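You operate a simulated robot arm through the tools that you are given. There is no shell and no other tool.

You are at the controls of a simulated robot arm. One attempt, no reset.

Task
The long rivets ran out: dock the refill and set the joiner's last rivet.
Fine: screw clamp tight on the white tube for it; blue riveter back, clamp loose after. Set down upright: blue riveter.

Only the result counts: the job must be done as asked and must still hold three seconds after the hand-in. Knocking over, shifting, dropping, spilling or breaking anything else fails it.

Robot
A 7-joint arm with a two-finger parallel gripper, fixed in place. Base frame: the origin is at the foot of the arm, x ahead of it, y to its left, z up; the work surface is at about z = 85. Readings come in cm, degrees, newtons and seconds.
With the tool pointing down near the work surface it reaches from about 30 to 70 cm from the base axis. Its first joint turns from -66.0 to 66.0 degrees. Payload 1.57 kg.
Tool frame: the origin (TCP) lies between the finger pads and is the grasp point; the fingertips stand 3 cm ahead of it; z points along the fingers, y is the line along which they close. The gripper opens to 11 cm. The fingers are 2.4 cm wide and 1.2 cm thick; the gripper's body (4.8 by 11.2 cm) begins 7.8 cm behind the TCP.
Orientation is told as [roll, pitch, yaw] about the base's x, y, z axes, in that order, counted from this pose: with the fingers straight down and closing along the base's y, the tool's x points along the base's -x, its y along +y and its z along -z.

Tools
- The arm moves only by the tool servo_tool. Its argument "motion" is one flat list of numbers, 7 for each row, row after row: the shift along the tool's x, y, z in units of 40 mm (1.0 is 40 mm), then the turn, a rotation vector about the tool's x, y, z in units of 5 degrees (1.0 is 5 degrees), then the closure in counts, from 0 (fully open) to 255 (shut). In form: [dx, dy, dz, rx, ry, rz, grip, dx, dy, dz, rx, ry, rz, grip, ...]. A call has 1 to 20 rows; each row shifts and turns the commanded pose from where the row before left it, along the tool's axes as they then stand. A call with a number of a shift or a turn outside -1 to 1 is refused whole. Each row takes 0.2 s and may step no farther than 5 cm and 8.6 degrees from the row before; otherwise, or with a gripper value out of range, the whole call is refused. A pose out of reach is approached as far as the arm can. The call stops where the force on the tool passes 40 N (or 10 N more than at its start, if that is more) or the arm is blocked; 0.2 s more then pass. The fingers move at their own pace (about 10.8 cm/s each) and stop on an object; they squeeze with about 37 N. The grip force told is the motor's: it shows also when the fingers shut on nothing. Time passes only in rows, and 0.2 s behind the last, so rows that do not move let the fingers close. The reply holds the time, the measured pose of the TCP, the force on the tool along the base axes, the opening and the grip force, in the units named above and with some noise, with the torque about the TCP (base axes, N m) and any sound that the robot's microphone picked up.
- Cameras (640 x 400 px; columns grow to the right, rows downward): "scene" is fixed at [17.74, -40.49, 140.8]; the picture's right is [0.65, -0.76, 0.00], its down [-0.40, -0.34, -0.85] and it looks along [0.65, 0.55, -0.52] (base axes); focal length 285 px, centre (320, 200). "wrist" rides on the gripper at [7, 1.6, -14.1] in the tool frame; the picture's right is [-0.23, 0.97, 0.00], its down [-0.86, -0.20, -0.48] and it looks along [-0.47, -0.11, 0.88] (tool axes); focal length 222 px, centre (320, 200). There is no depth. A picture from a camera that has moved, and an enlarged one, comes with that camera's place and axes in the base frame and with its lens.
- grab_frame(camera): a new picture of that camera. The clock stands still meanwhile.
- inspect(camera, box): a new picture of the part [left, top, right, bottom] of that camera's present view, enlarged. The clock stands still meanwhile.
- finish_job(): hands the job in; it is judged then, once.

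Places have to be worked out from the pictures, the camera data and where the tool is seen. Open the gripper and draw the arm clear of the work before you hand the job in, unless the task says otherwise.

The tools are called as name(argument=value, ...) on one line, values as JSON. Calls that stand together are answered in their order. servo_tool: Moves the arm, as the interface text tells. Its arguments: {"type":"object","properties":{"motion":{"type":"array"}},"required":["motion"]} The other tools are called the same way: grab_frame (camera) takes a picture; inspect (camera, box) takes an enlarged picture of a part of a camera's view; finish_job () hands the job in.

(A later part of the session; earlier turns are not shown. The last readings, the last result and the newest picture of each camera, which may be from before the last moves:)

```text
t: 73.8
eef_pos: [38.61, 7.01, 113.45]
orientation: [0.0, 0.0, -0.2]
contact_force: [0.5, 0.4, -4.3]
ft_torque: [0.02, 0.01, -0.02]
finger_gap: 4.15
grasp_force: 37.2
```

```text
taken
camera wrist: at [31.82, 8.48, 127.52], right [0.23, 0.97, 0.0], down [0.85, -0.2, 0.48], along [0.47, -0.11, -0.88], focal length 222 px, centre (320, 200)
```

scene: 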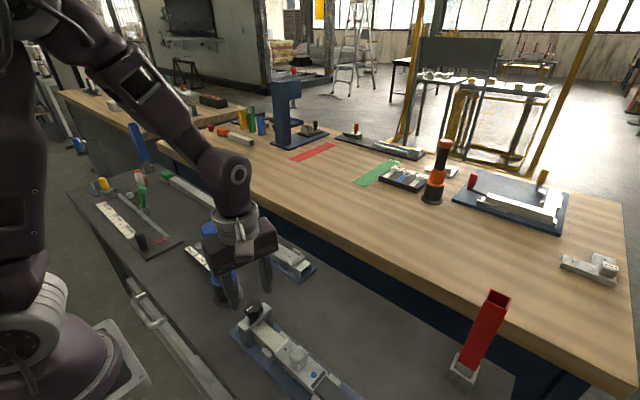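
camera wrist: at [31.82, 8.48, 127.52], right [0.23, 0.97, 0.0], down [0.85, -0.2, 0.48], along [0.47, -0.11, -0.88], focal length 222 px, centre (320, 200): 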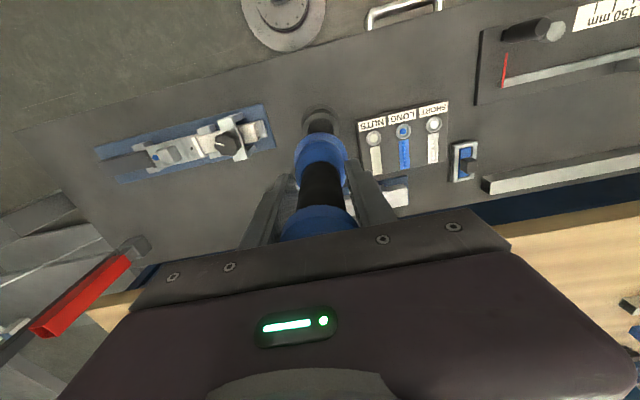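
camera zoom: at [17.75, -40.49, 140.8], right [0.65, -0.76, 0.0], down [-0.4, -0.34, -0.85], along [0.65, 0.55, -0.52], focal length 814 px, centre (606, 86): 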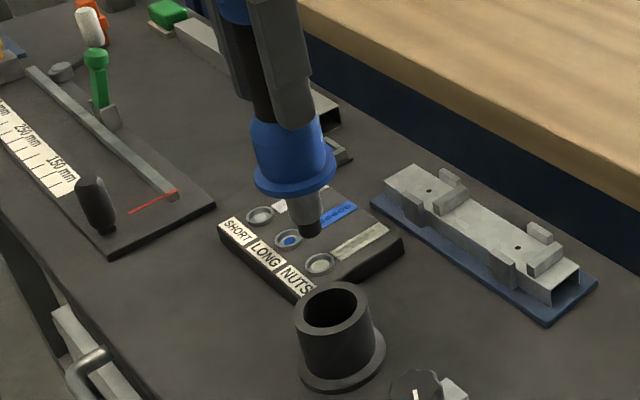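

The nose is visible now: a grey cone with a dark tip about 14.7 cm below the TCP, hanging vertically. I measure the LONG socket precisely from both cameras.

inspect(camera="wrist", box=[350, 90, 480, 190])

inspect(camera="scene", box=[220, 220, 310, 280])

inspect(camera="scene", box=[200, 140, 300, 260])

```text
4.00 times, centred on (415, 140) of wrist
camera zoom: at [31.82, 8.48, 127.52], right [0.23, 0.97, 0.0], down [0.85, -0.2, 0.48], along [0.47, -0.11, -0.88], focal length 888 px, centre (-60, 440)
```

zoom: 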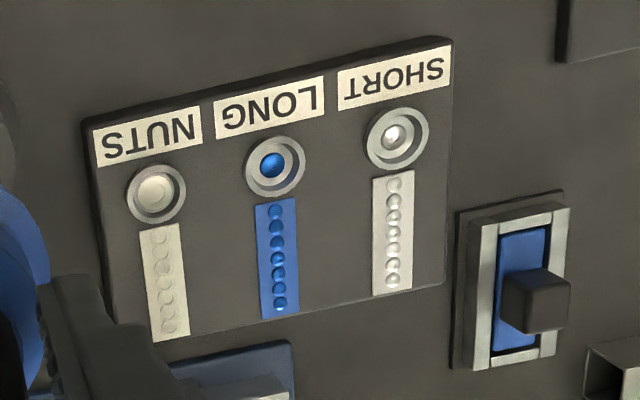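

```text
6.67 times, centred on (265, 250) of scene
camera zoom: at [17.75, -40.49, 140.8], right [0.65, -0.76, 0.0], down [-0.4, -0.34, -0.85], along [0.65, 0.55, -0.52], focal length 1900 px, centre (687, -133)
```

zoom: 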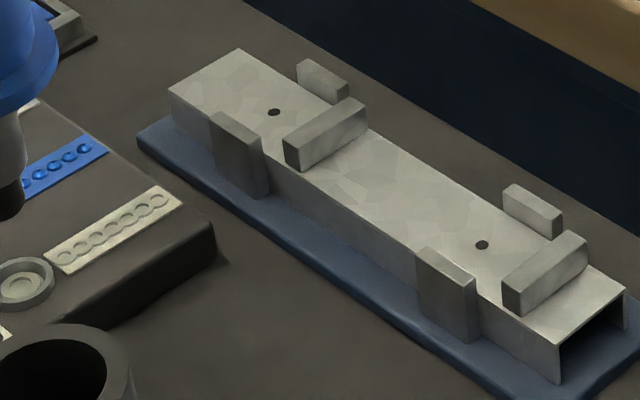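

```text
3.33 times, centred on (250, 200) of scene
camera zoom: at [17.75, -40.49, 140.8], right [0.65, -0.76, 0.0], down [-0.4, -0.34, -0.85], along [0.65, 0.55, -0.52], focal length 950 px, centre (553, 200)
```

zoom: 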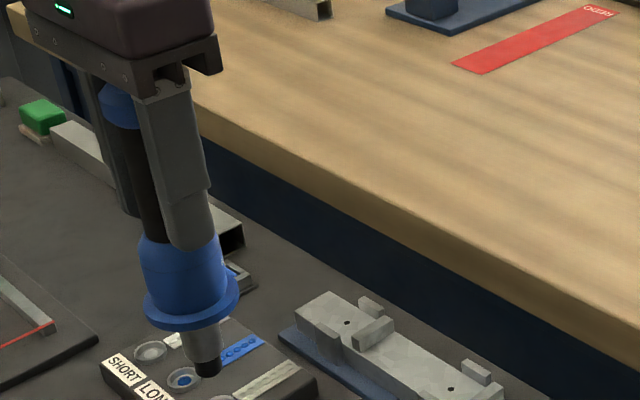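

Multiple views agree that the LONG socket is at about [43.07, 20.97], rim z≈87.5, and the riveter tip is about 14.4 cm below the TCP on the tool axis. I move over the socket and lower to a check height.

servo_tool(motion=[-0.21, 0.7, 0, 0, 0, 0, 255, -0.21, 0.7, 0, 0, 0, 0, 255, -0.21, 0.7, 0, 0, 0, 0, 255, -0.21, 0.7, 0, 0, 0, 0, 255, -0.21, 0.69, 0, 0, 0, 0, 255, 0, 0, 0, 0, 0, 0, 255, 0, 0, 0.6, 0, 0, 0, 255, 0, 0, 0.6, 0, 0, 0, 255, 0, 0, 0.6, 0, 0, 0, 255, 0, 0, 0.3, 0, 0, 0, 255, 0, 0, 0, 0, 0, 0, 255])

inspect(camera="scene", box=[180, 180, 270, 280])

grab_frame(camera="wrist")

```text
t: 76.2
eef_pos: [43.0, 20.96, 104.8]
orientation: [0.0, 0.0, -0.2]
contact_force: [-0.1, -0.3, -3.6]
ft_torque: [0.01, 0.0, 0.01]
finger_gap: 4.13
grasp_force: 36.8
```

```text
4.00 times, centred on (225, 230) of scene
camera zoom: at [17.75, -40.49, 140.8], right [0.65, -0.76, 0.0], down [-0.4, -0.34, -0.85], along [0.65, 0.55, -0.52], focal length 1140 px, centre (700, 80)
```

zoom: 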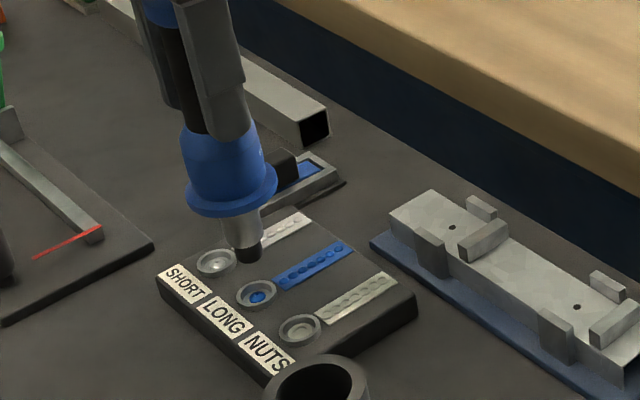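

```text
taken
camera wrist: at [36.08, 22.47, 119.01], right [0.23, 0.97, 0.0], down [0.85, -0.2, 0.48], along [0.47, -0.11, -0.88], focal length 222 px, centre (320, 200)
```

wrist: 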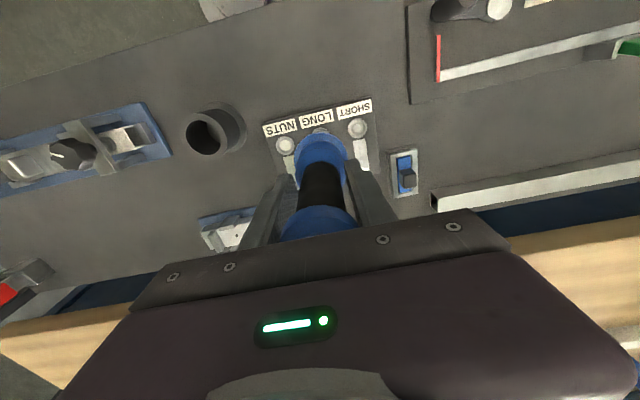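

The tip is above the LONG socket to within about 1.5 mm. I lower slowly into the socket.

servo_tool(motion=[0, 0, 0.2, 0, 0, 0, 255, 0, 0, 0.2, 0, 0, 0, 255, 0, 0, 0.15, 0, 0, 0, 255, 0, 0, 0.1, 0, 0, 0, 255, 0, 0, 0, 0, 0, 0, 255])

inspect(camera="scene", box=[180, 180, 270, 280])

```text
t: 77.4
eef_pos: [42.97, 20.88, 102.36]
orientation: [0.0, 0.0, 0.0]
contact_force: [-0.6, 0.4, -4.2]
ft_torque: [0.02, 0.01, 0.01]
finger_gap: 4.12
grasp_force: 37.2
```

```text
4.00 times, centred on (225, 230) of scene
camera zoom: at [17.75, -40.49, 140.8], right [0.65, -0.76, 0.0], down [-0.4, -0.34, -0.85], along [0.65, 0.55, -0.52], focal length 1140 px, centre (700, 80)
```

zoom: 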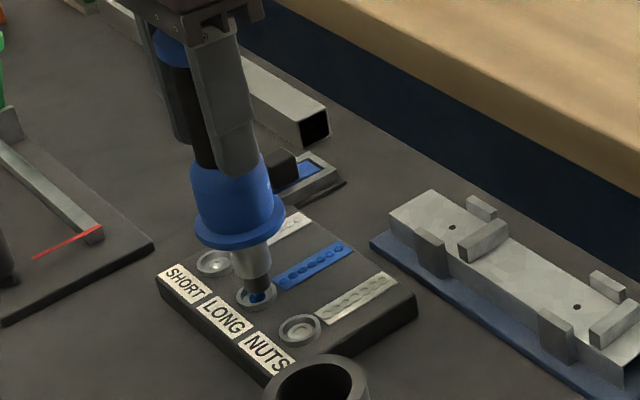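

The tip is just above the rivet in the socket. I keep lowering in small steps to press it on.

servo_tool(motion=[0, 0, 0.06, 0, 0, 0, 255, 0, 0, 0.05, 0, 0, 0, 255, 0, 0, 0.05, 0, 0, 0, 255, 0, 0, 0, 0, 0, 0, 255])

inspect(camera="scene", box=[210, 220, 270, 270])

```text
t: 78.4
eef_pos: [43.0, 20.96, 101.69]
orientation: [0.0, 0.0, -0.1]
contact_force: [0.3, 0.3, -4.1]
ft_torque: [-0.03, 0.02, 0.01]
finger_gap: 4.14
grasp_force: 36.7
```

```text
8.00 times, centred on (240, 245) of scene
camera zoom: at [17.75, -40.49, 140.8], right [0.65, -0.76, 0.0], down [-0.4, -0.34, -0.85], along [0.65, 0.55, -0.52], focal length 2279 px, centre (960, -160)
```

zoom: 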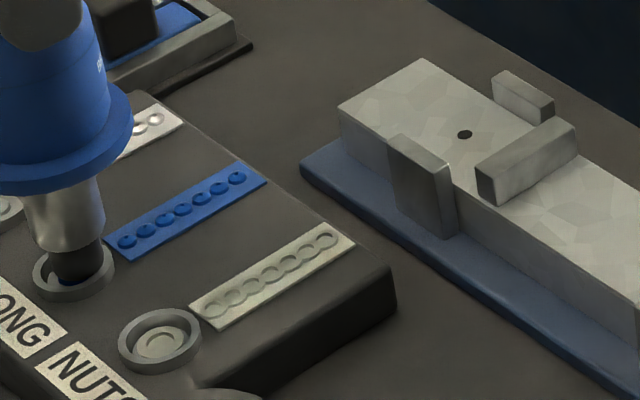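

The tip is inside the socket ring and there is no contact force yet. I continue down.

servo_tool(motion=[0, 0, 0.05, 0, 0, 0, 255, 0, 0, 0.05, 0, 0, 0, 255, 0, 0, 0, 0, 0, 0, 255])

servo_tool(motion=[0, 0, 0.04, 0, 0, 0, 255, 0, 0, 0.04, 0, 0, 0, 255, 0, 0, 0, 0, 0, 0, 255])

inspect(camera="scene", box=[200, 210, 260, 260])

```text
t: 79.2
eef_pos: [42.9, 20.97, 101.26]
orientation: [0.0, 0.0, -0.1]
contact_force: [0.3, -1.1, -3.6]
ft_torque: [0.04, 0.01, 0.03]
finger_gap: 4.12
grasp_force: 37.3
```

```text
t: 80.0
eef_pos: [42.84, 20.87, 100.88]
orientation: [0.0, 0.0, 0.0]
contact_force: [0.5, 1.1, 0.2]
ft_torque: [0.06, -0.08, -0.02]
finger_gap: 4.1
grasp_force: 37.0
```

```text
8.00 times, centred on (230, 235) of scene
camera zoom: at [17.74, -40.49, 140.8], right [0.65, -0.76, 0.0], down [-0.4, -0.34, -0.85], along [0.65, 0.55, -0.52], focal length 2279 px, centre (1040, -80)
```

zoom: 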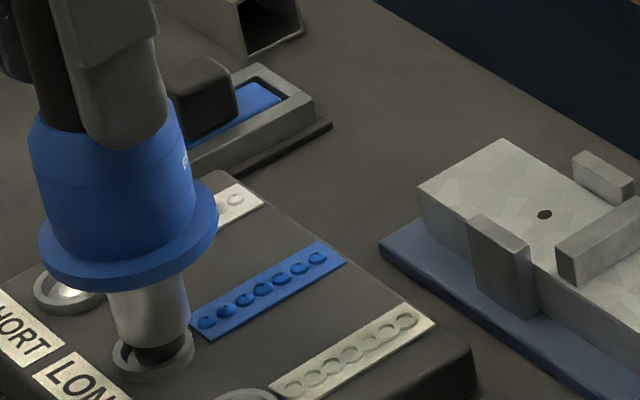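

Contact has begun and the riveter's weight is now supported. I press a little more to seat the rivet.

servo_tool(motion=[0, 0, 0.03, 0, 0, 0, 255, 0, 0, 0.03, 0, 0, 0, 255, 0, 0, 0, 0, 0, 0, 255])

```text
t: 80.8
eef_pos: [42.96, 20.7, 100.85]
orientation: [-0.1, 0.0, -0.1]
contact_force: [0.9, 0.4, 2.8]
ft_torque: [0.18, -0.22, -0.01]
finger_gap: 4.11
grasp_force: 37.0
```

The force is rising slowly, so I press further while watching for a sound or a slip in the grip.

servo_tool(motion=[0, 0, 0.04, 0, 0, 0, 255, 0, 0, 0.04, 0, 0, 0, 255, 0, 0, 0, 0, 0, 0, 255])

inspect(camera="scene", box=[180, 180, 270, 280])

inspect(camera="wrist", box=[220, 90, 420, 240])

```text
t: 81.6
eef_pos: [42.97, 20.92, 100.4]
orientation: [0.0, 0.0, -0.1]
contact_force: [1.4, -0.2, 6.3]
ft_torque: [0.08, -0.07, -0.02]
finger_gap: 4.12
grasp_force: 37.1
```

```text
4.00 times, centred on (225, 230) of scene
camera zoom: at [17.73, -40.49, 140.8], right [0.65, -0.76, 0.0], down [-0.4, -0.34, -0.85], along [0.65, 0.55, -0.52], focal length 1140 px, centre (700, 80)
```

zoom: 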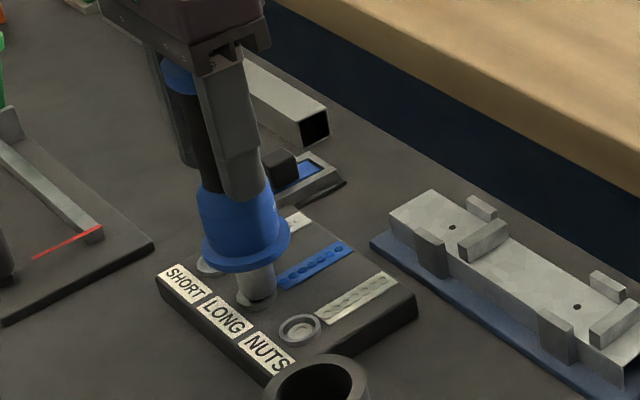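

```text
2.67 times, centred on (320, 165) of wrist
camera zoom: at [36.05, 22.39, 114.55], right [0.23, 0.97, 0.0], down [0.85, -0.2, 0.48], along [0.47, -0.11, -0.88], focal length 592 px, centre (320, 293)
```

zoom: 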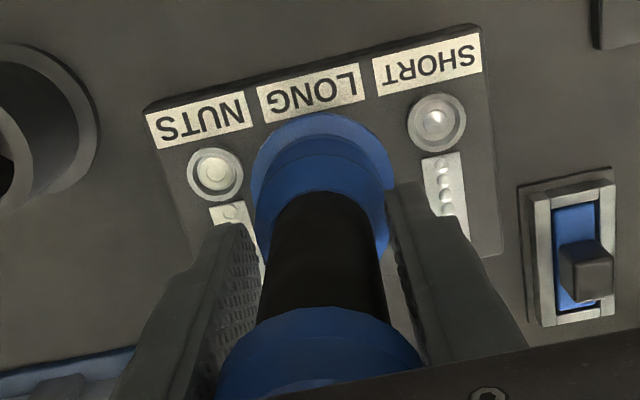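

The dark tip compresses like a spring-loaded nose, with about 10 N of push so far. I press further.

servo_tool(motion=[0, 0, 0.05, 0, 0, 0, 255, 0, 0, 0.05, 0, 0, 0, 255, 0, 0, 0, 0, 0, 0, 255])

inspect(camera="scene", box=[200, 210, 260, 260])

```text
t: 82.4
eef_pos: [43.02, 20.92, 100.01]
orientation: [0.1, 0.0, 0.0]
contact_force: [-0.9, -0.1, 10.1]
ft_torque: [0.0, 0.02, 0.02]
finger_gap: 4.13
grasp_force: 36.8
```

```text
8.00 times, centred on (230, 235) of scene
camera zoom: at [17.73, -40.5, 140.8], right [0.65, -0.76, 0.0], down [-0.4, -0.34, -0.85], along [0.65, 0.55, -0.52], focal length 2279 px, centre (1040, -80)
```

zoom: 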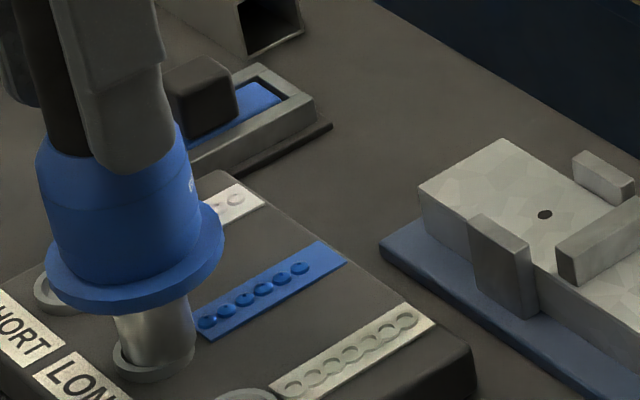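

The chute now shows six rivets instead of seven, so the nose has taken one. I lift straight out and inspect the tip and socket.

servo_tool(motion=[0, 0, -0.15, 0, 0, 0, 255, 0, 0, -0.2, 0, 0, 0, 255, 0, 0, -0.4, 0, 0, 0, 255, 0, 0, -0.7, 0, 0, 0, 255, 0, 0, -0.9, 0, 0, 0, 255, 0, 0, -0.9, 0, 0, 0, 255, 0, 0, 0, 0, 0, 0, 255])

inspect(camera="scene", box=[180, 160, 270, 270])

inspect(camera="scene", box=[210, 190, 260, 240])

```text
t: 84.0
eef_pos: [43.01, 20.77, 112.97]
orientation: [0.0, 0.0, -0.1]
contact_force: [-0.3, 0.4, -4.4]
ft_torque: [0.03, 0.03, -0.03]
finger_gap: 4.13
grasp_force: 36.6
```

```text
3.64 times, centred on (225, 215) of scene
camera zoom: at [17.75, -40.49, 140.8], right [0.65, -0.76, 0.0], down [-0.4, -0.34, -0.85], along [0.65, 0.55, -0.52], focal length 1036 px, centre (666, 146)
```

zoom: 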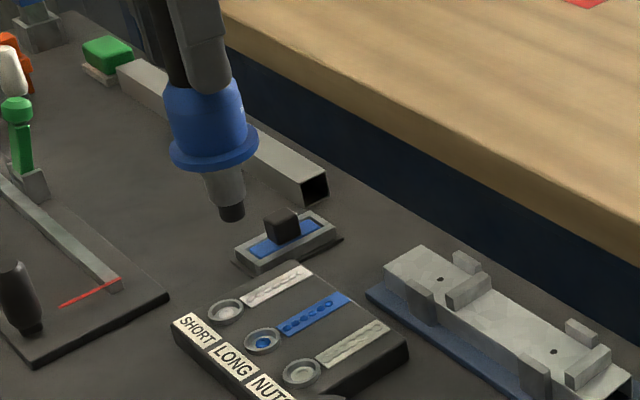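

```text
8.00 times, centred on (235, 215) of scene
camera zoom: at [17.75, -40.49, 140.8], right [0.65, -0.76, 0.0], down [-0.4, -0.34, -0.85], along [0.65, 0.55, -0.52], focal length 2279 px, centre (1000, 80)
```

zoom: 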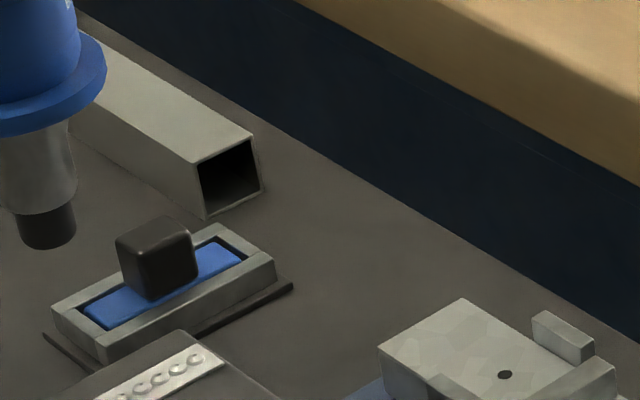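

The riveter is loaded; the socket shows the next rivet and the chute has six left. The open hole works out at about [37.05, -15.56, 89.5] from three views. I carry the riveter over there high and lower it to a check height.

servo_tool(motion=[0.15, -0.91, 0, 0, 0, 0, 255, 0.15, -0.91, 0, 0, 0, 0, 255, 0.15, -0.91, 0, 0, 0, 0, 255, 0.15, -0.91, 0, 0, 0, 0, 255, 0.15, -0.91, 0, 0, 0, 0, 255, 0.15, -0.91, 0, 0, 0, 0, 255, 0.15, -0.91, 0, 0, 0, 0, 255, 0.15, -0.91, 0, 0, 0, 0, 255, 0.15, -0.91, 0, 0, 0, 0, 255, 0.15, -0.91, 0, 0, 0, 0, 255, 0, 0, 0, 0, 0, 0, 255, 0, 0, 0.5, 0, 0, 0, 255, 0, 0, 0.5, 0, 0, 0, 255, 0, 0, 0.5, 0, 0, 0, 255, 0, 0, 0, 0, 0, 0, 255])

grab_frame(camera="wrist")

inspect(camera="scene", box=[220, 270, 340, 380])

inspect(camera="scene", box=[260, 310, 320, 370])

```text
t: 87.2
eef_pos: [36.94, -15.6, 106.95]
orientation: [0.0, 0.1, 0.0]
contact_force: [0.3, 0.4, -4.3]
ft_torque: [-0.03, 0.02, 0.01]
finger_gap: 4.14
grasp_force: 36.9
```

```text
taken
camera wrist: at [29.98, -13.98, 121.1], right [0.23, 0.97, 0.0], down [0.86, -0.2, 0.48], along [0.47, -0.11, -0.88], focal length 222 px, centre (320, 200)
```

wrist: 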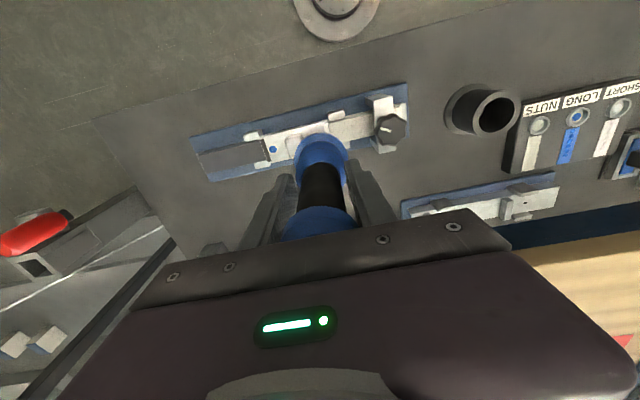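

```text
3.64 times, centred on (280, 325) of scene
camera zoom: at [17.75, -40.49, 140.8], right [0.65, -0.76, 0.0], down [-0.4, -0.34, -0.85], along [0.65, 0.55, -0.52], focal length 1036 px, centre (466, -254)
```

zoom: 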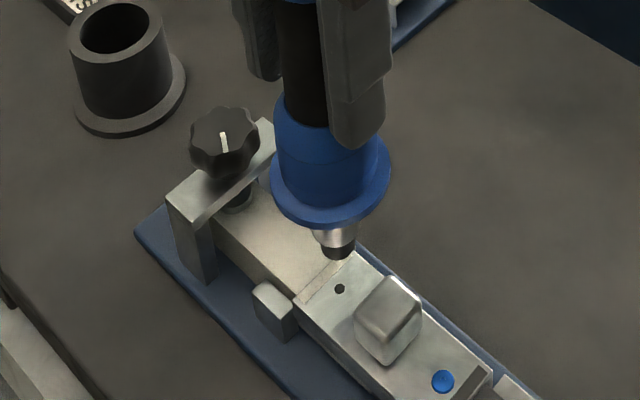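

```text
6.67 times, centred on (290, 340) of scene
camera zoom: at [17.75, -40.49, 140.8], right [0.65, -0.76, 0.0], down [-0.4, -0.34, -0.85], along [0.65, 0.55, -0.52], focal length 1900 px, centre (520, -733)
```

zoom: 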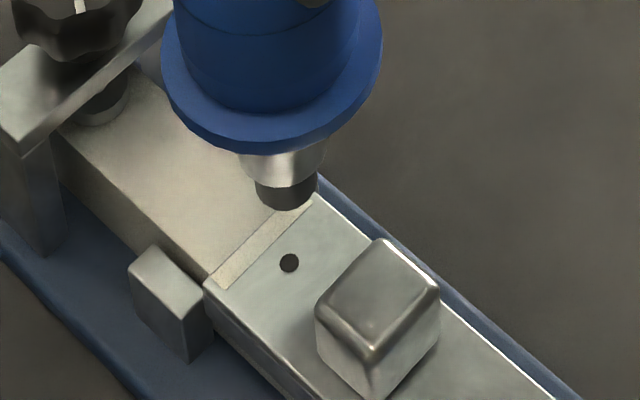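

The tip is aligned over the hole to within about 1 mm in the scene view. I nudge by half a millimetre and lower gently toward the hole.

servo_tool(motion=[0.01, 0.012, 0.2, 0, 0, 0, 255, 0, 0, 0.2, 0, 0, 0, 255, 0, 0, 0.15, 0, 0, 0, 255, 0, 0, 0, 0, 0, 0, 255])

inspect(camera="scene", box=[260, 310, 320, 370])

```text
t: 88.2
eef_pos: [36.87, -15.51, 104.79]
orientation: [-0.1, 0.0, -0.1]
contact_force: [0.7, 0.1, -4.7]
ft_torque: [-0.01, 0.01, -0.02]
finger_gap: 4.15
grasp_force: 37.5
```

```text
6.67 times, centred on (290, 340) of scene
camera zoom: at [17.75, -40.49, 140.8], right [0.65, -0.76, 0.0], down [-0.4, -0.34, -0.85], along [0.65, 0.55, -0.52], focal length 1900 px, centre (520, -733)
```

zoom: 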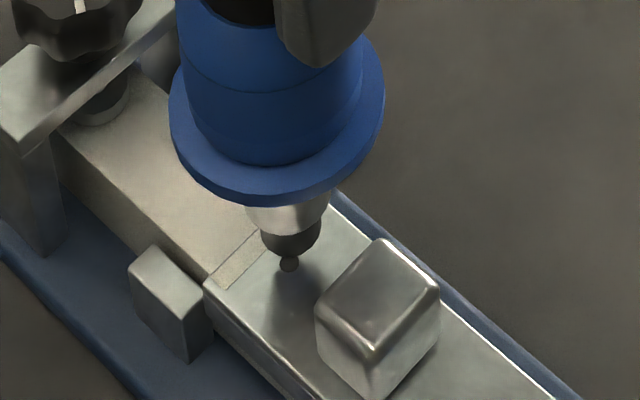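

The tip is on course for the hole, with about 0.7 cm to go. I keep lowering in small steps.

servo_tool(motion=[0.008, 0.01, 0.08, 0, 0, 0, 255, 0, 0, 0.06, 0, 0, 0, 255, 0, 0, 0, 0, 0, 0, 255])

inspect(camera="scene", box=[260, 310, 320, 370])

```text
t: 89.0
eef_pos: [36.86, -15.34, 104.24]
orientation: [0.0, 0.0, 0.0]
contact_force: [0.4, 0.0, -4.1]
ft_torque: [0.02, 0.01, -0.03]
finger_gap: 4.12
grasp_force: 37.1
```

```text
6.67 times, centred on (290, 340) of scene
camera zoom: at [17.75, -40.49, 140.8], right [0.65, -0.76, 0.0], down [-0.4, -0.34, -0.85], along [0.65, 0.55, -0.52], focal length 1900 px, centre (520, -733)
```

zoom: 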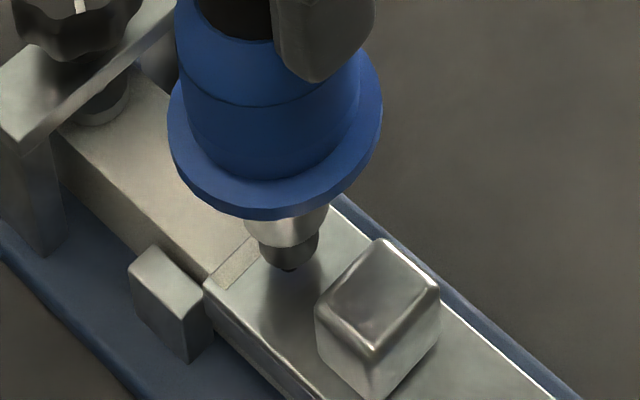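

The tip now covers the hole with the columns matching. I continue to contact.

servo_tool(motion=[0, 0, 0.04, 0, 0, 0, 255, 0, 0, 0.04, 0, 0, 0, 255, 0, 0, 0, 0, 0, 0, 255])

inspect(camera="scene", box=[260, 310, 320, 370])

```text
t: 89.8
eef_pos: [36.82, -15.46, 103.85]
orientation: [0.0, 0.0, 0.0]
contact_force: [-0.3, 0.6, -4.1]
ft_torque: [-0.04, 0.01, -0.01]
finger_gap: 4.15
grasp_force: 37.1
```

```text
6.67 times, centred on (290, 340) of scene
camera zoom: at [17.75, -40.49, 140.8], right [0.65, -0.76, 0.0], down [-0.4, -0.34, -0.85], along [0.65, 0.55, -0.52], focal length 1900 px, centre (520, -733)
```

zoom: 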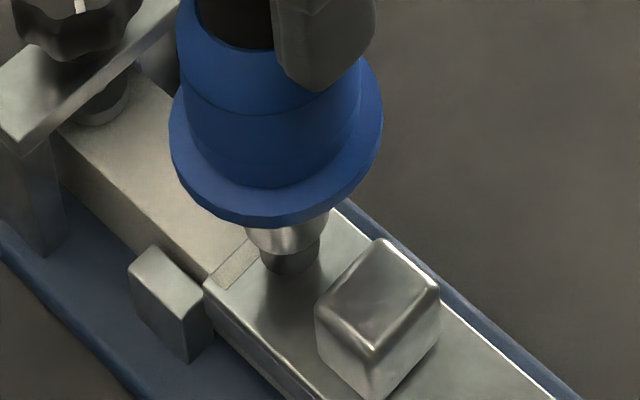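

There is still no contact. I lower another few millimetres.

servo_tool(motion=[0, 0, 0.03, 0, 0, 0, 255, 0, 0, 0.03, 0, 0, 0, 255, 0, 0, 0, 0, 0, 0, 255])

inspect(camera="scene", box=[270, 330, 310, 365])

```text
t: 90.6
eef_pos: [36.89, -15.44, 103.67]
orientation: [0.0, -0.1, -0.1]
contact_force: [0.3, 0.1, -4.5]
ft_torque: [-0.02, 0.0, -0.01]
finger_gap: 4.13
grasp_force: 36.7
```

```text
11.43 times, centred on (290, 348) of scene
camera zoom: at [17.75, -40.49, 140.8], right [0.65, -0.76, 0.0], down [-0.4, -0.34, -0.85], along [0.65, 0.55, -0.52], focal length 3256 px, centre (663, -1486)
```

zoom: 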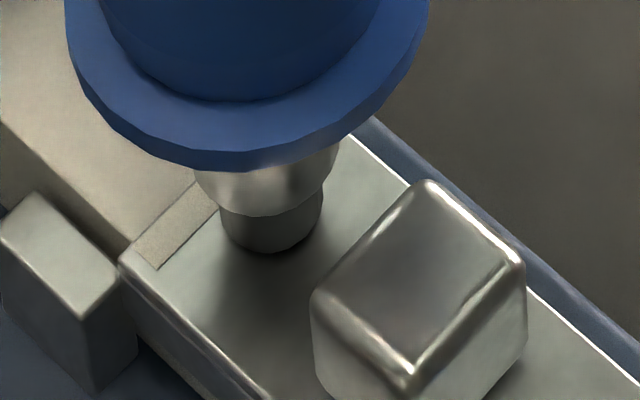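

The tip's base ellipse is centred within about 0.7 mm of the hole, with about 1.5 mm to go. I continue down.

servo_tool(motion=[0.005, 0.008, 0.03, 0, 0, 0, 255, 0, 0, 0.03, 0, 0, 0, 255, 0, 0, 0, 0, 0, 0, 255])

inspect(camera="scene", box=[270, 330, 310, 365])

```text
t: 91.4
eef_pos: [36.89, -15.44, 103.37]
orientation: [-0.1, 0.1, -0.1]
contact_force: [-0.1, -0.7, -3.5]
ft_torque: [-0.11, 0.02, -0.02]
finger_gap: 4.15
grasp_force: 37.3
```

```text
11.43 times, centred on (290, 348) of scene
camera zoom: at [17.75, -40.49, 140.8], right [0.65, -0.76, 0.0], down [-0.4, -0.34, -0.85], along [0.65, 0.55, -0.52], focal length 3256 px, centre (663, -1486)
```

zoom: 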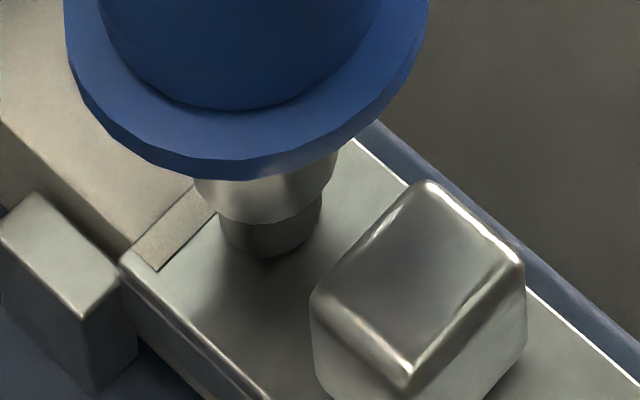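

Contact is starting right on the hole. I press down progressively, watching the force and listening for the set.

servo_tool(motion=[0, 0, 0.04, 0, 0, 0, 255, 0, 0, 0.04, 0, 0, 0, 255, 0, 0, 0.04, 0, 0, 0, 255, 0, 0, 0, 0, 0, 0, 255])

inspect(camera="scene", box=[220, 270, 340, 380])

```text
t: 92.4
eef_pos: [36.8, -15.39, 102.79]
orientation: [-0.1, 0.0, -0.2]
contact_force: [0.1, 0.8, 2.2]
ft_torque: [0.0, -0.01, -0.03]
finger_gap: 4.15
grasp_force: 36.9
```

```text
3.64 times, centred on (280, 325) of scene
camera zoom: at [17.74, -40.49, 140.8], right [0.65, -0.76, 0.0], down [-0.4, -0.34, -0.85], along [0.65, 0.55, -0.52], focal length 1036 px, centre (466, -254)
```

zoom: 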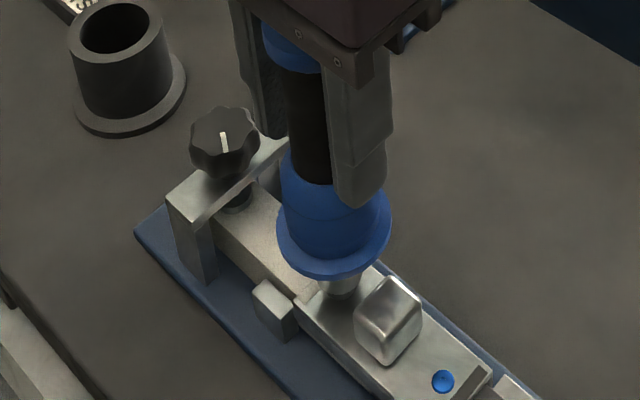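

The nose is compressing with about 6.5 N of push. I continue pressing.

servo_tool(motion=[0, 0, 0.05, 0, 0, 0, 255, 0, 0, 0.05, 0, 0, 0, 255, 0, 0, 0, 0, 0, 0, 255])

servo_tool(motion=[0, 0, 0.05, 0, 0, 0, 255, 0, 0, 0, 0, 0, 0, 255])

inspect(camera="scene", box=[260, 310, 320, 370])

```text
t: 93.2
eef_pos: [36.79, -15.47, 102.42]
orientation: [-0.1, 0.0, -0.1]
contact_force: [0.2, 0.2, 7.4]
ft_torque: [-0.06, -0.09, -0.04]
finger_gap: 4.14
grasp_force: 36.6
```

```text
t: 93.8
eef_pos: [36.82, -15.49, 102.26]
orientation: [0.0, -0.1, -0.2]
contact_force: [0.6, -0.5, 9.6]
ft_torque: [-0.06, -0.15, 0.0]
finger_gap: 4.14
grasp_force: 37.1
```

```text
6.67 times, centred on (290, 340) of scene
camera zoom: at [17.73, -40.49, 140.8], right [0.65, -0.76, 0.0], down [-0.4, -0.34, -0.85], along [0.65, 0.55, -0.52], focal length 1900 px, centre (520, -733)
```

zoom: 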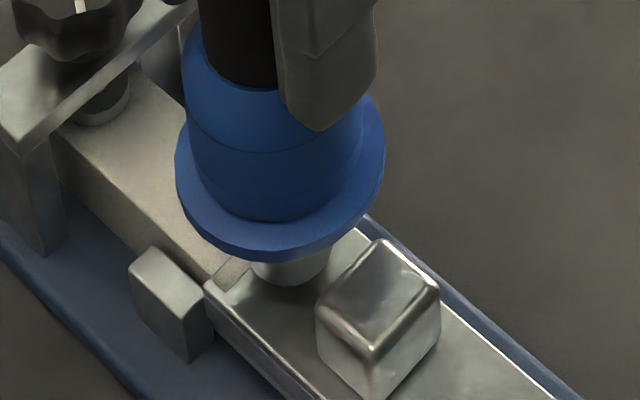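

The dark tip is fully retracted now, with about 14 N of push. I press a bit more to make sure it actuates.

servo_tool(motion=[0, 0, 0.04, 0, 0, 0, 255, 0, 0, 0.03, 0, 0, 0, 255, 0, 0, 0, 0, 0, 0, 255])

inspect(camera="scene", box=[260, 310, 320, 370])

```text
t: 94.6
eef_pos: [36.83, -15.49, 102.17]
orientation: [0.0, 0.0, -0.1]
contact_force: [0.5, 0.0, 12.6]
ft_torque: [0.05, -0.08, 0.02]
finger_gap: 4.15
grasp_force: 37.3
```

```text
6.67 times, centred on (290, 340) of scene
camera zoom: at [17.73, -40.48, 140.8], right [0.65, -0.76, 0.0], down [-0.4, -0.34, -0.85], along [0.65, 0.55, -0.52], focal length 1900 px, centre (520, -733)
```

zoom: 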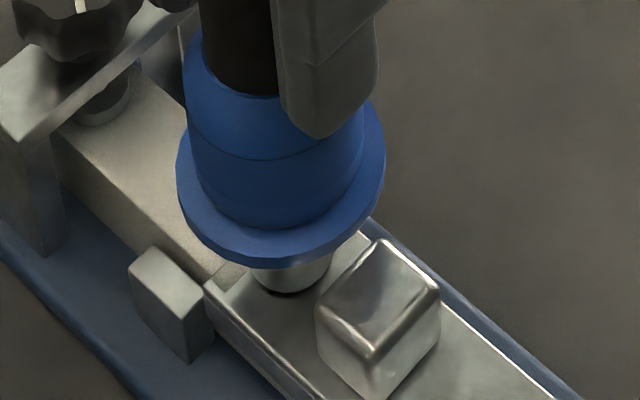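

About 17 N of push now and still no sound. I press further in small steps.

servo_tool(motion=[0, 0, 0.04, 0, 0, 0, 255, 0, 0, 0.04, 0, 0, 0, 255, 0, 0, 0, 0, 0, 0, 255])

inspect(camera="scene", box=[260, 310, 320, 370])

inspect(camera="wrist", box=[220, 90, 420, 240])

```text
t: 95.4
eef_pos: [36.87, -15.33, 101.76]
orientation: [-0.1, 0.0, 0.0]
contact_force: [-0.9, 0.2, 27.3]
ft_torque: [0.01, -0.12, 0.0]
finger_gap: 4.14
grasp_force: 36.9
```

```text
6.67 times, centred on (290, 340) of scene
camera zoom: at [17.71, -40.48, 140.81], right [0.65, -0.76, 0.0], down [-0.4, -0.34, -0.85], along [0.65, 0.55, -0.52], focal length 1900 px, centre (520, -733)
```

zoom: 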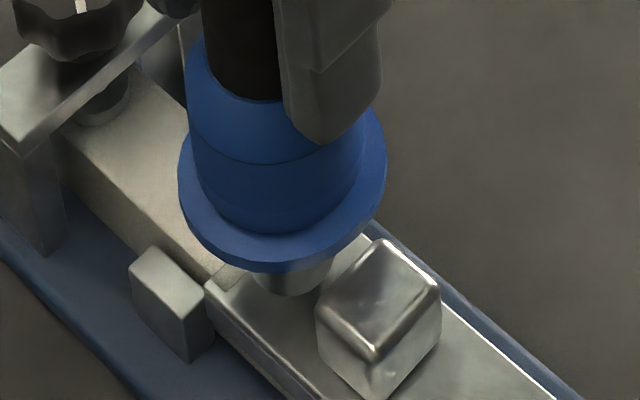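

```text
2.67 times, centred on (320, 165) of wrist
camera zoom: at [29.95, -13.86, 115.9], right [0.23, 0.97, 0.0], down [0.85, -0.2, 0.48], along [0.47, -0.11, -0.88], focal length 592 px, centre (320, 293)
```

zoom: 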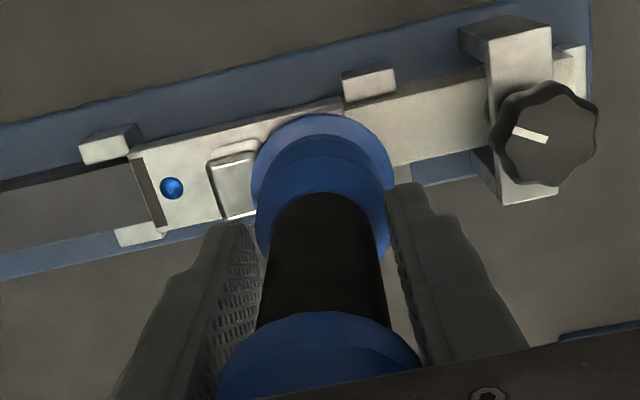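

The force jumped to 27 N, so the nose has bottomed out. I hold briefly, then lift and look at the hole.

servo_tool(motion=[0, 0, 0, 0, 0, 0, 255, 0, 0, 0, 0, 0, 0, 255, 0, 0, -0.1, 0, 0, 0, 255, 0, 0, -0.15, 0, 0, 0, 255, 0, 0, -0.2, 0, 0, 0, 255, 0, 0, -0.4, 0, 0, 0, 255, 0, 0, -0.7, 0, 0, 0, 255, 0, 0, -0.7, 0, 0, 0, 255, 0, 0, 0, 0, 0, 0, 255])

inspect(camera="scene", box=[240, 290, 340, 390])

inspect(camera="scene", box=[265, 325, 325, 385])

```text
t: 97.4
eef_pos: [37.01, -15.36, 110.85]
orientation: [0.0, 0.0, -0.1]
contact_force: [0.6, 0.5, -4.5]
ft_torque: [-0.01, 0.03, 0.02]
finger_gap: 4.15
grasp_force: 36.8
```

```text
4.00 times, centred on (290, 340) of scene
camera zoom: at [17.75, -40.49, 140.8], right [0.65, -0.76, 0.0], down [-0.4, -0.34, -0.85], along [0.65, 0.55, -0.52], focal length 1140 px, centre (440, -360)
```

zoom: 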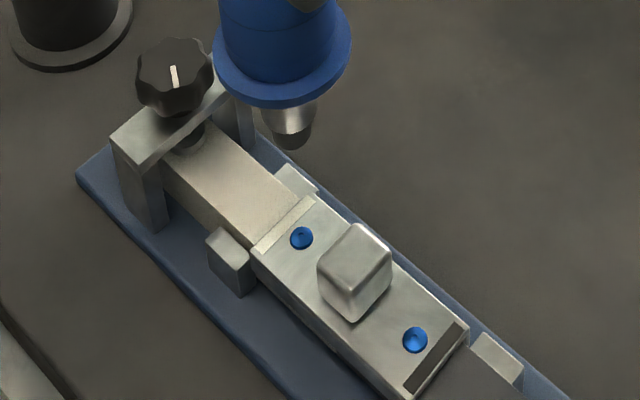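

```text
6.67 times, centred on (295, 355) of scene
camera zoom: at [17.75, -40.49, 140.8], right [0.65, -0.76, 0.0], down [-0.4, -0.34, -0.85], along [0.65, 0.55, -0.52], focal length 1900 px, centre (487, -833)
```

zoom: 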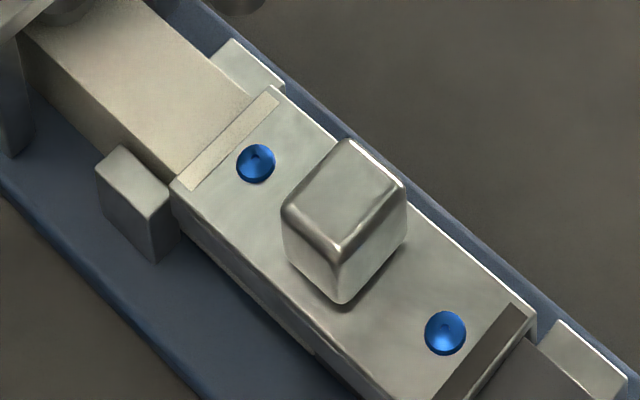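

The blue rivet head now sits in the hole, matching the other one. I raise the riveter over the knob and carry it back above its holder, reversing the commanded moves exactly.

servo_tool(motion=[0, 0, -0.8, 0, 0, 0, 255, -0.079, 0.93, 0, 0, 0, 0, 255, -0.079, 0.93, 0, 0, 0, 0, 255, -0.079, 0.93, 0, 0, 0, 0, 255, -0.079, 0.93, 0, 0, 0, 0, 255, -0.079, 0.93, 0, 0, 0, 0, 255, -0.078, 0.93, 0, 0, 0, 0, 255, 0, 0, 0, 0, 0, 0, 255])

grab_frame(camera="wrist")

inspect(camera="scene", box=[180, 200, 280, 310])

inspect(camera="wrist", box=[220, 80, 420, 240])

```text
t: 99.2
eef_pos: [38.67, 7.04, 113.88]
orientation: [0.0, 0.0, 0.0]
contact_force: [0.5, -0.6, -4.2]
ft_torque: [-0.01, 0.0, 0.01]
finger_gap: 4.12
grasp_force: 37.1
```

```text
taken
camera wrist: at [31.73, 8.52, 128.1], right [0.23, 0.97, 0.0], down [0.86, -0.2, 0.48], along [0.47, -0.11, -0.88], focal length 222 px, centre (320, 200)
```

wrist: 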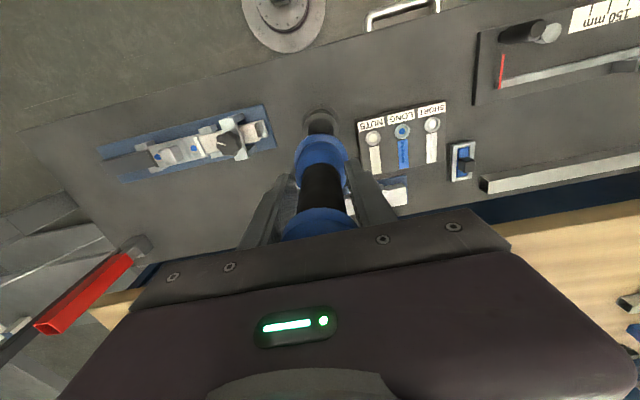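

```text
3.64 times, centred on (230, 255) of scene
camera zoom: at [17.75, -40.49, 140.8], right [0.65, -0.76, 0.0], down [-0.4, -0.34, -0.85], along [0.65, 0.55, -0.52], focal length 1036 px, centre (647, 0)
```

zoom: 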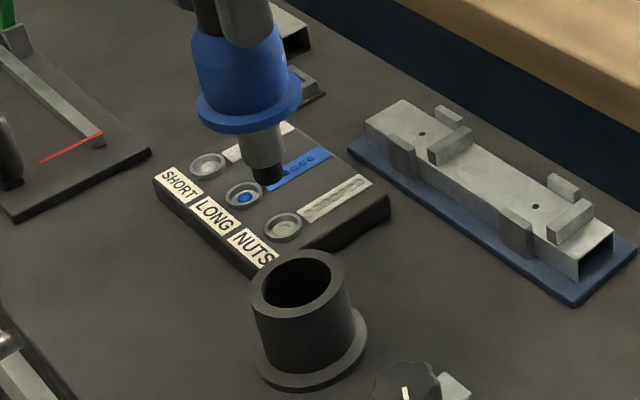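

```text
2.50 times, centred on (320, 160) of wrist
camera zoom: at [31.73, 8.52, 128.1], right [0.23, 0.97, 0.0], down [0.86, -0.2, 0.48], along [0.47, -0.11, -0.88], focal length 555 px, centre (320, 300)
```

zoom: 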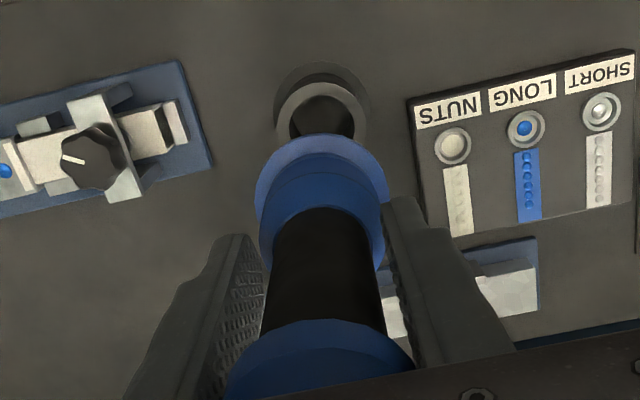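

It is back above the holder with the same pose as at pick-up. I lower it into the holder, slowing near the end.

servo_tool(motion=[-0.02, 0, 0.6, 0, 0, 0, 255, 0, 0, 0.6, 0, 0, 0, 255, 0, 0, 0.6, 0, 0, 0, 255, 0, 0, 0.4, 0, 0, 0, 255, 0, 0, 0.3, 0, 0, 0, 255, 0, 0, 0, 0, 0, 0, 255])

inspect(camera="scene", box=[180, 200, 280, 310])

```text
t: 100.6
eef_pos: [38.75, 6.97, 104.09]
orientation: [0.0, 0.0, 0.0]
contact_force: [0.0, -0.6, -4.2]
ft_torque: [0.01, 0.06, -0.02]
finger_gap: 4.12
grasp_force: 37.5
```

```text
3.64 times, centred on (230, 255) of scene
camera zoom: at [17.75, -40.49, 140.8], right [0.65, -0.76, 0.0], down [-0.4, -0.34, -0.85], along [0.65, 0.55, -0.52], focal length 1036 px, centre (647, 0)
```

zoom: 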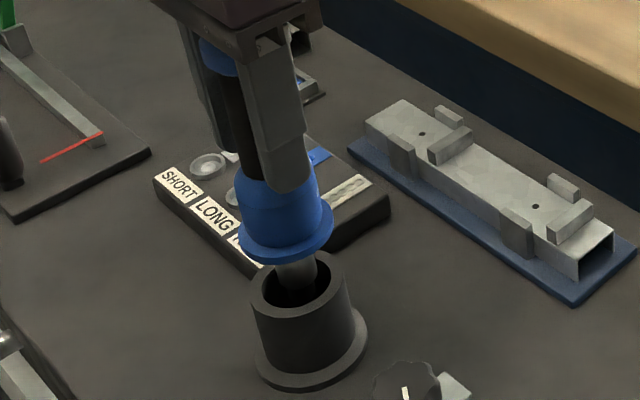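

The nose is centred in the holder's bore. I continue down to the seat.

servo_tool(motion=[0, 0, 0.3, 0, 0, 0, 255, 0, 0, 0.3, 0, 0, 0, 255, 0, 0, 0.2, 0, 0, 0, 255, 0, 0, 0.15, 0, 0, 0, 255, 0, 0, 0, 0, 0, 0, 255])

inspect(camera="scene", box=[180, 200, 280, 310])

```text
t: 101.8
eef_pos: [38.8, 6.86, 100.05]
orientation: [0.0, -0.1, -0.2]
contact_force: [0.1, 0.2, -5.1]
ft_torque: [-0.05, 0.01, 0.03]
finger_gap: 4.11
grasp_force: 37.0
```

```text
3.64 times, centred on (230, 255) of scene
camera zoom: at [17.75, -40.49, 140.8], right [0.65, -0.76, 0.0], down [-0.4, -0.34, -0.85], along [0.65, 0.55, -0.52], focal length 1036 px, centre (647, 0)
```

zoom: 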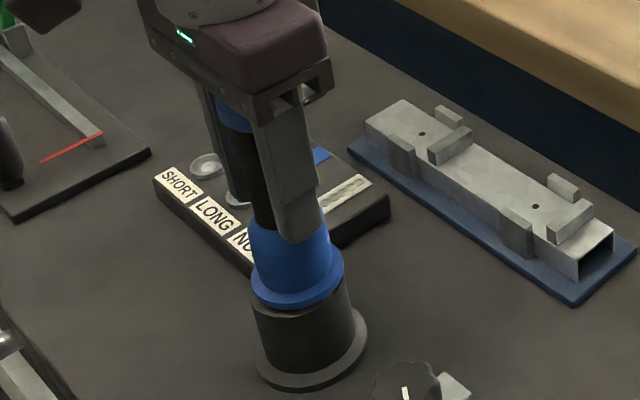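

The flange is a few millimetres above the holder rim. I make the final small steps until the weight transfers.

servo_tool(motion=[0, 0, 0.05, 0, 0, 0, 255, 0, 0, 0.04, 0, 0, 0, 255, 0, 0, 0, 0, 0, 0, 255])

inspect(camera="scene", box=[200, 250, 260, 310])

```text
t: 102.6
eef_pos: [38.84, 6.92, 99.8]
orientation: [-0.1, -0.1, -0.1]
contact_force: [0.9, -0.2, -3.8]
ft_torque: [0.01, 0.0, 0.01]
finger_gap: 4.12
grasp_force: 37.5
```

```text
6.67 times, centred on (230, 280) of scene
camera zoom: at [17.75, -40.49, 140.8], right [0.65, -0.76, 0.0], down [-0.4, -0.34, -0.85], along [0.65, 0.55, -0.52], focal length 1900 px, centre (920, -333)
```

zoom: 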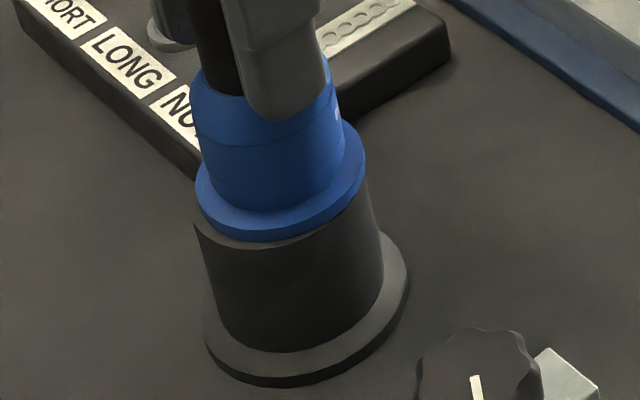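

It is not fully seated yet. I lower another couple of millimetres.

servo_tool(motion=[0, 0, 0.03, 0, 0, 0, 255, 0, 0, 0.03, 0, 0, 0, 255, 0, 0, 0, 0, 0, 0, 255])

inspect(camera="scene", box=[200, 250, 260, 310])

```text
t: 103.4
eef_pos: [38.97, 7.0, 99.64]
orientation: [-0.1, -0.3, 0.0]
contact_force: [-3.3, 1.1, 27.4]
ft_torque: [-0.05, -0.34, 0.0]
finger_gap: 4.13
grasp_force: 37.2
```

```text
6.67 times, centred on (230, 280) of scene
camera zoom: at [17.7, -40.49, 140.8], right [0.65, -0.76, 0.0], down [-0.4, -0.34, -0.85], along [0.65, 0.55, -0.52], focal length 1900 px, centre (920, -333)
```

zoom: 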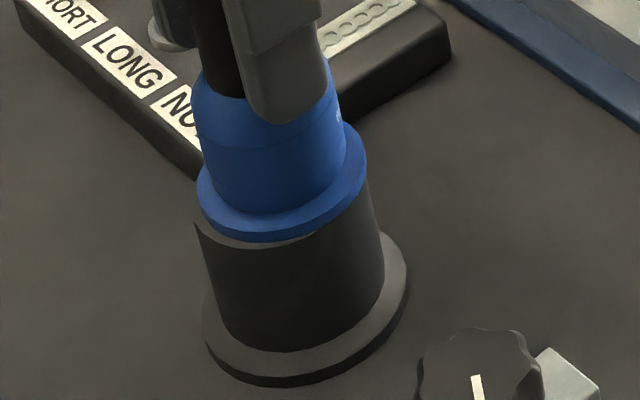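

Seated, with 27 N of contact. I back off slightly to relieve the push, then open the gripper.

servo_tool(motion=[0, 0, -0.04, 0, 0, 0, 255, 0, 0, 0, 0, 0, 0, 255, 0, 0, 0, 0, 0, 0, 255])

servo_tool(motion=[0, 0, 0, 0, 0, 0, 140, 0, 0, 0, 0, 0, 0, 100, 0, 0, 0, 0, 0, 0, 40, 0, 0, 0, 0, 0, 0, 0, 0, 0, 0, 0, 0, 0, 0])

inspect(camera="scene", box=[180, 200, 280, 310])

inspect(camera="wrist", box=[220, 90, 420, 240])

```text
t: 104.2
eef_pos: [38.79, 6.91, 99.68]
orientation: [0.0, 0.1, -0.2]
contact_force: [-0.3, -1.0, -3.8]
ft_torque: [-0.01, 0.0, 0.0]
finger_gap: 4.13
grasp_force: 36.7
```

```text
t: 105.4
eef_pos: [38.8, 7.0, 99.67]
orientation: [0.0, 0.0, 0.0]
contact_force: [0.7, 0.2, 0.0]
ft_torque: [0.0, 0.0, 0.01]
finger_gap: 11.02
grasp_force: 0.1
```

```text
3.64 times, centred on (230, 255) of scene
camera zoom: at [17.74, -40.49, 140.8], right [0.65, -0.76, 0.0], down [-0.4, -0.34, -0.85], along [0.65, 0.55, -0.52], focal length 1036 px, centre (647, 0)
```

zoom: 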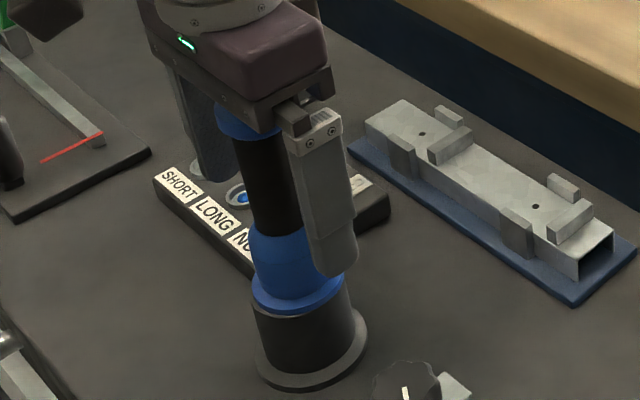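

```text
2.67 times, centred on (320, 165) of wrist
camera zoom: at [31.94, 8.47, 113.85], right [0.23, 0.97, 0.0], down [0.85, -0.2, 0.48], along [0.47, -0.11, -0.88], focal length 592 px, centre (320, 293)
```

zoom: 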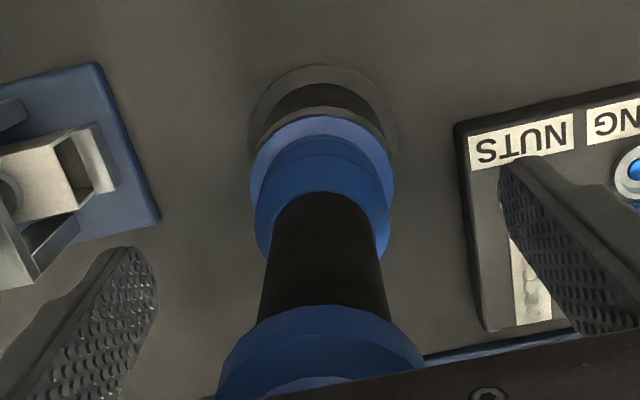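

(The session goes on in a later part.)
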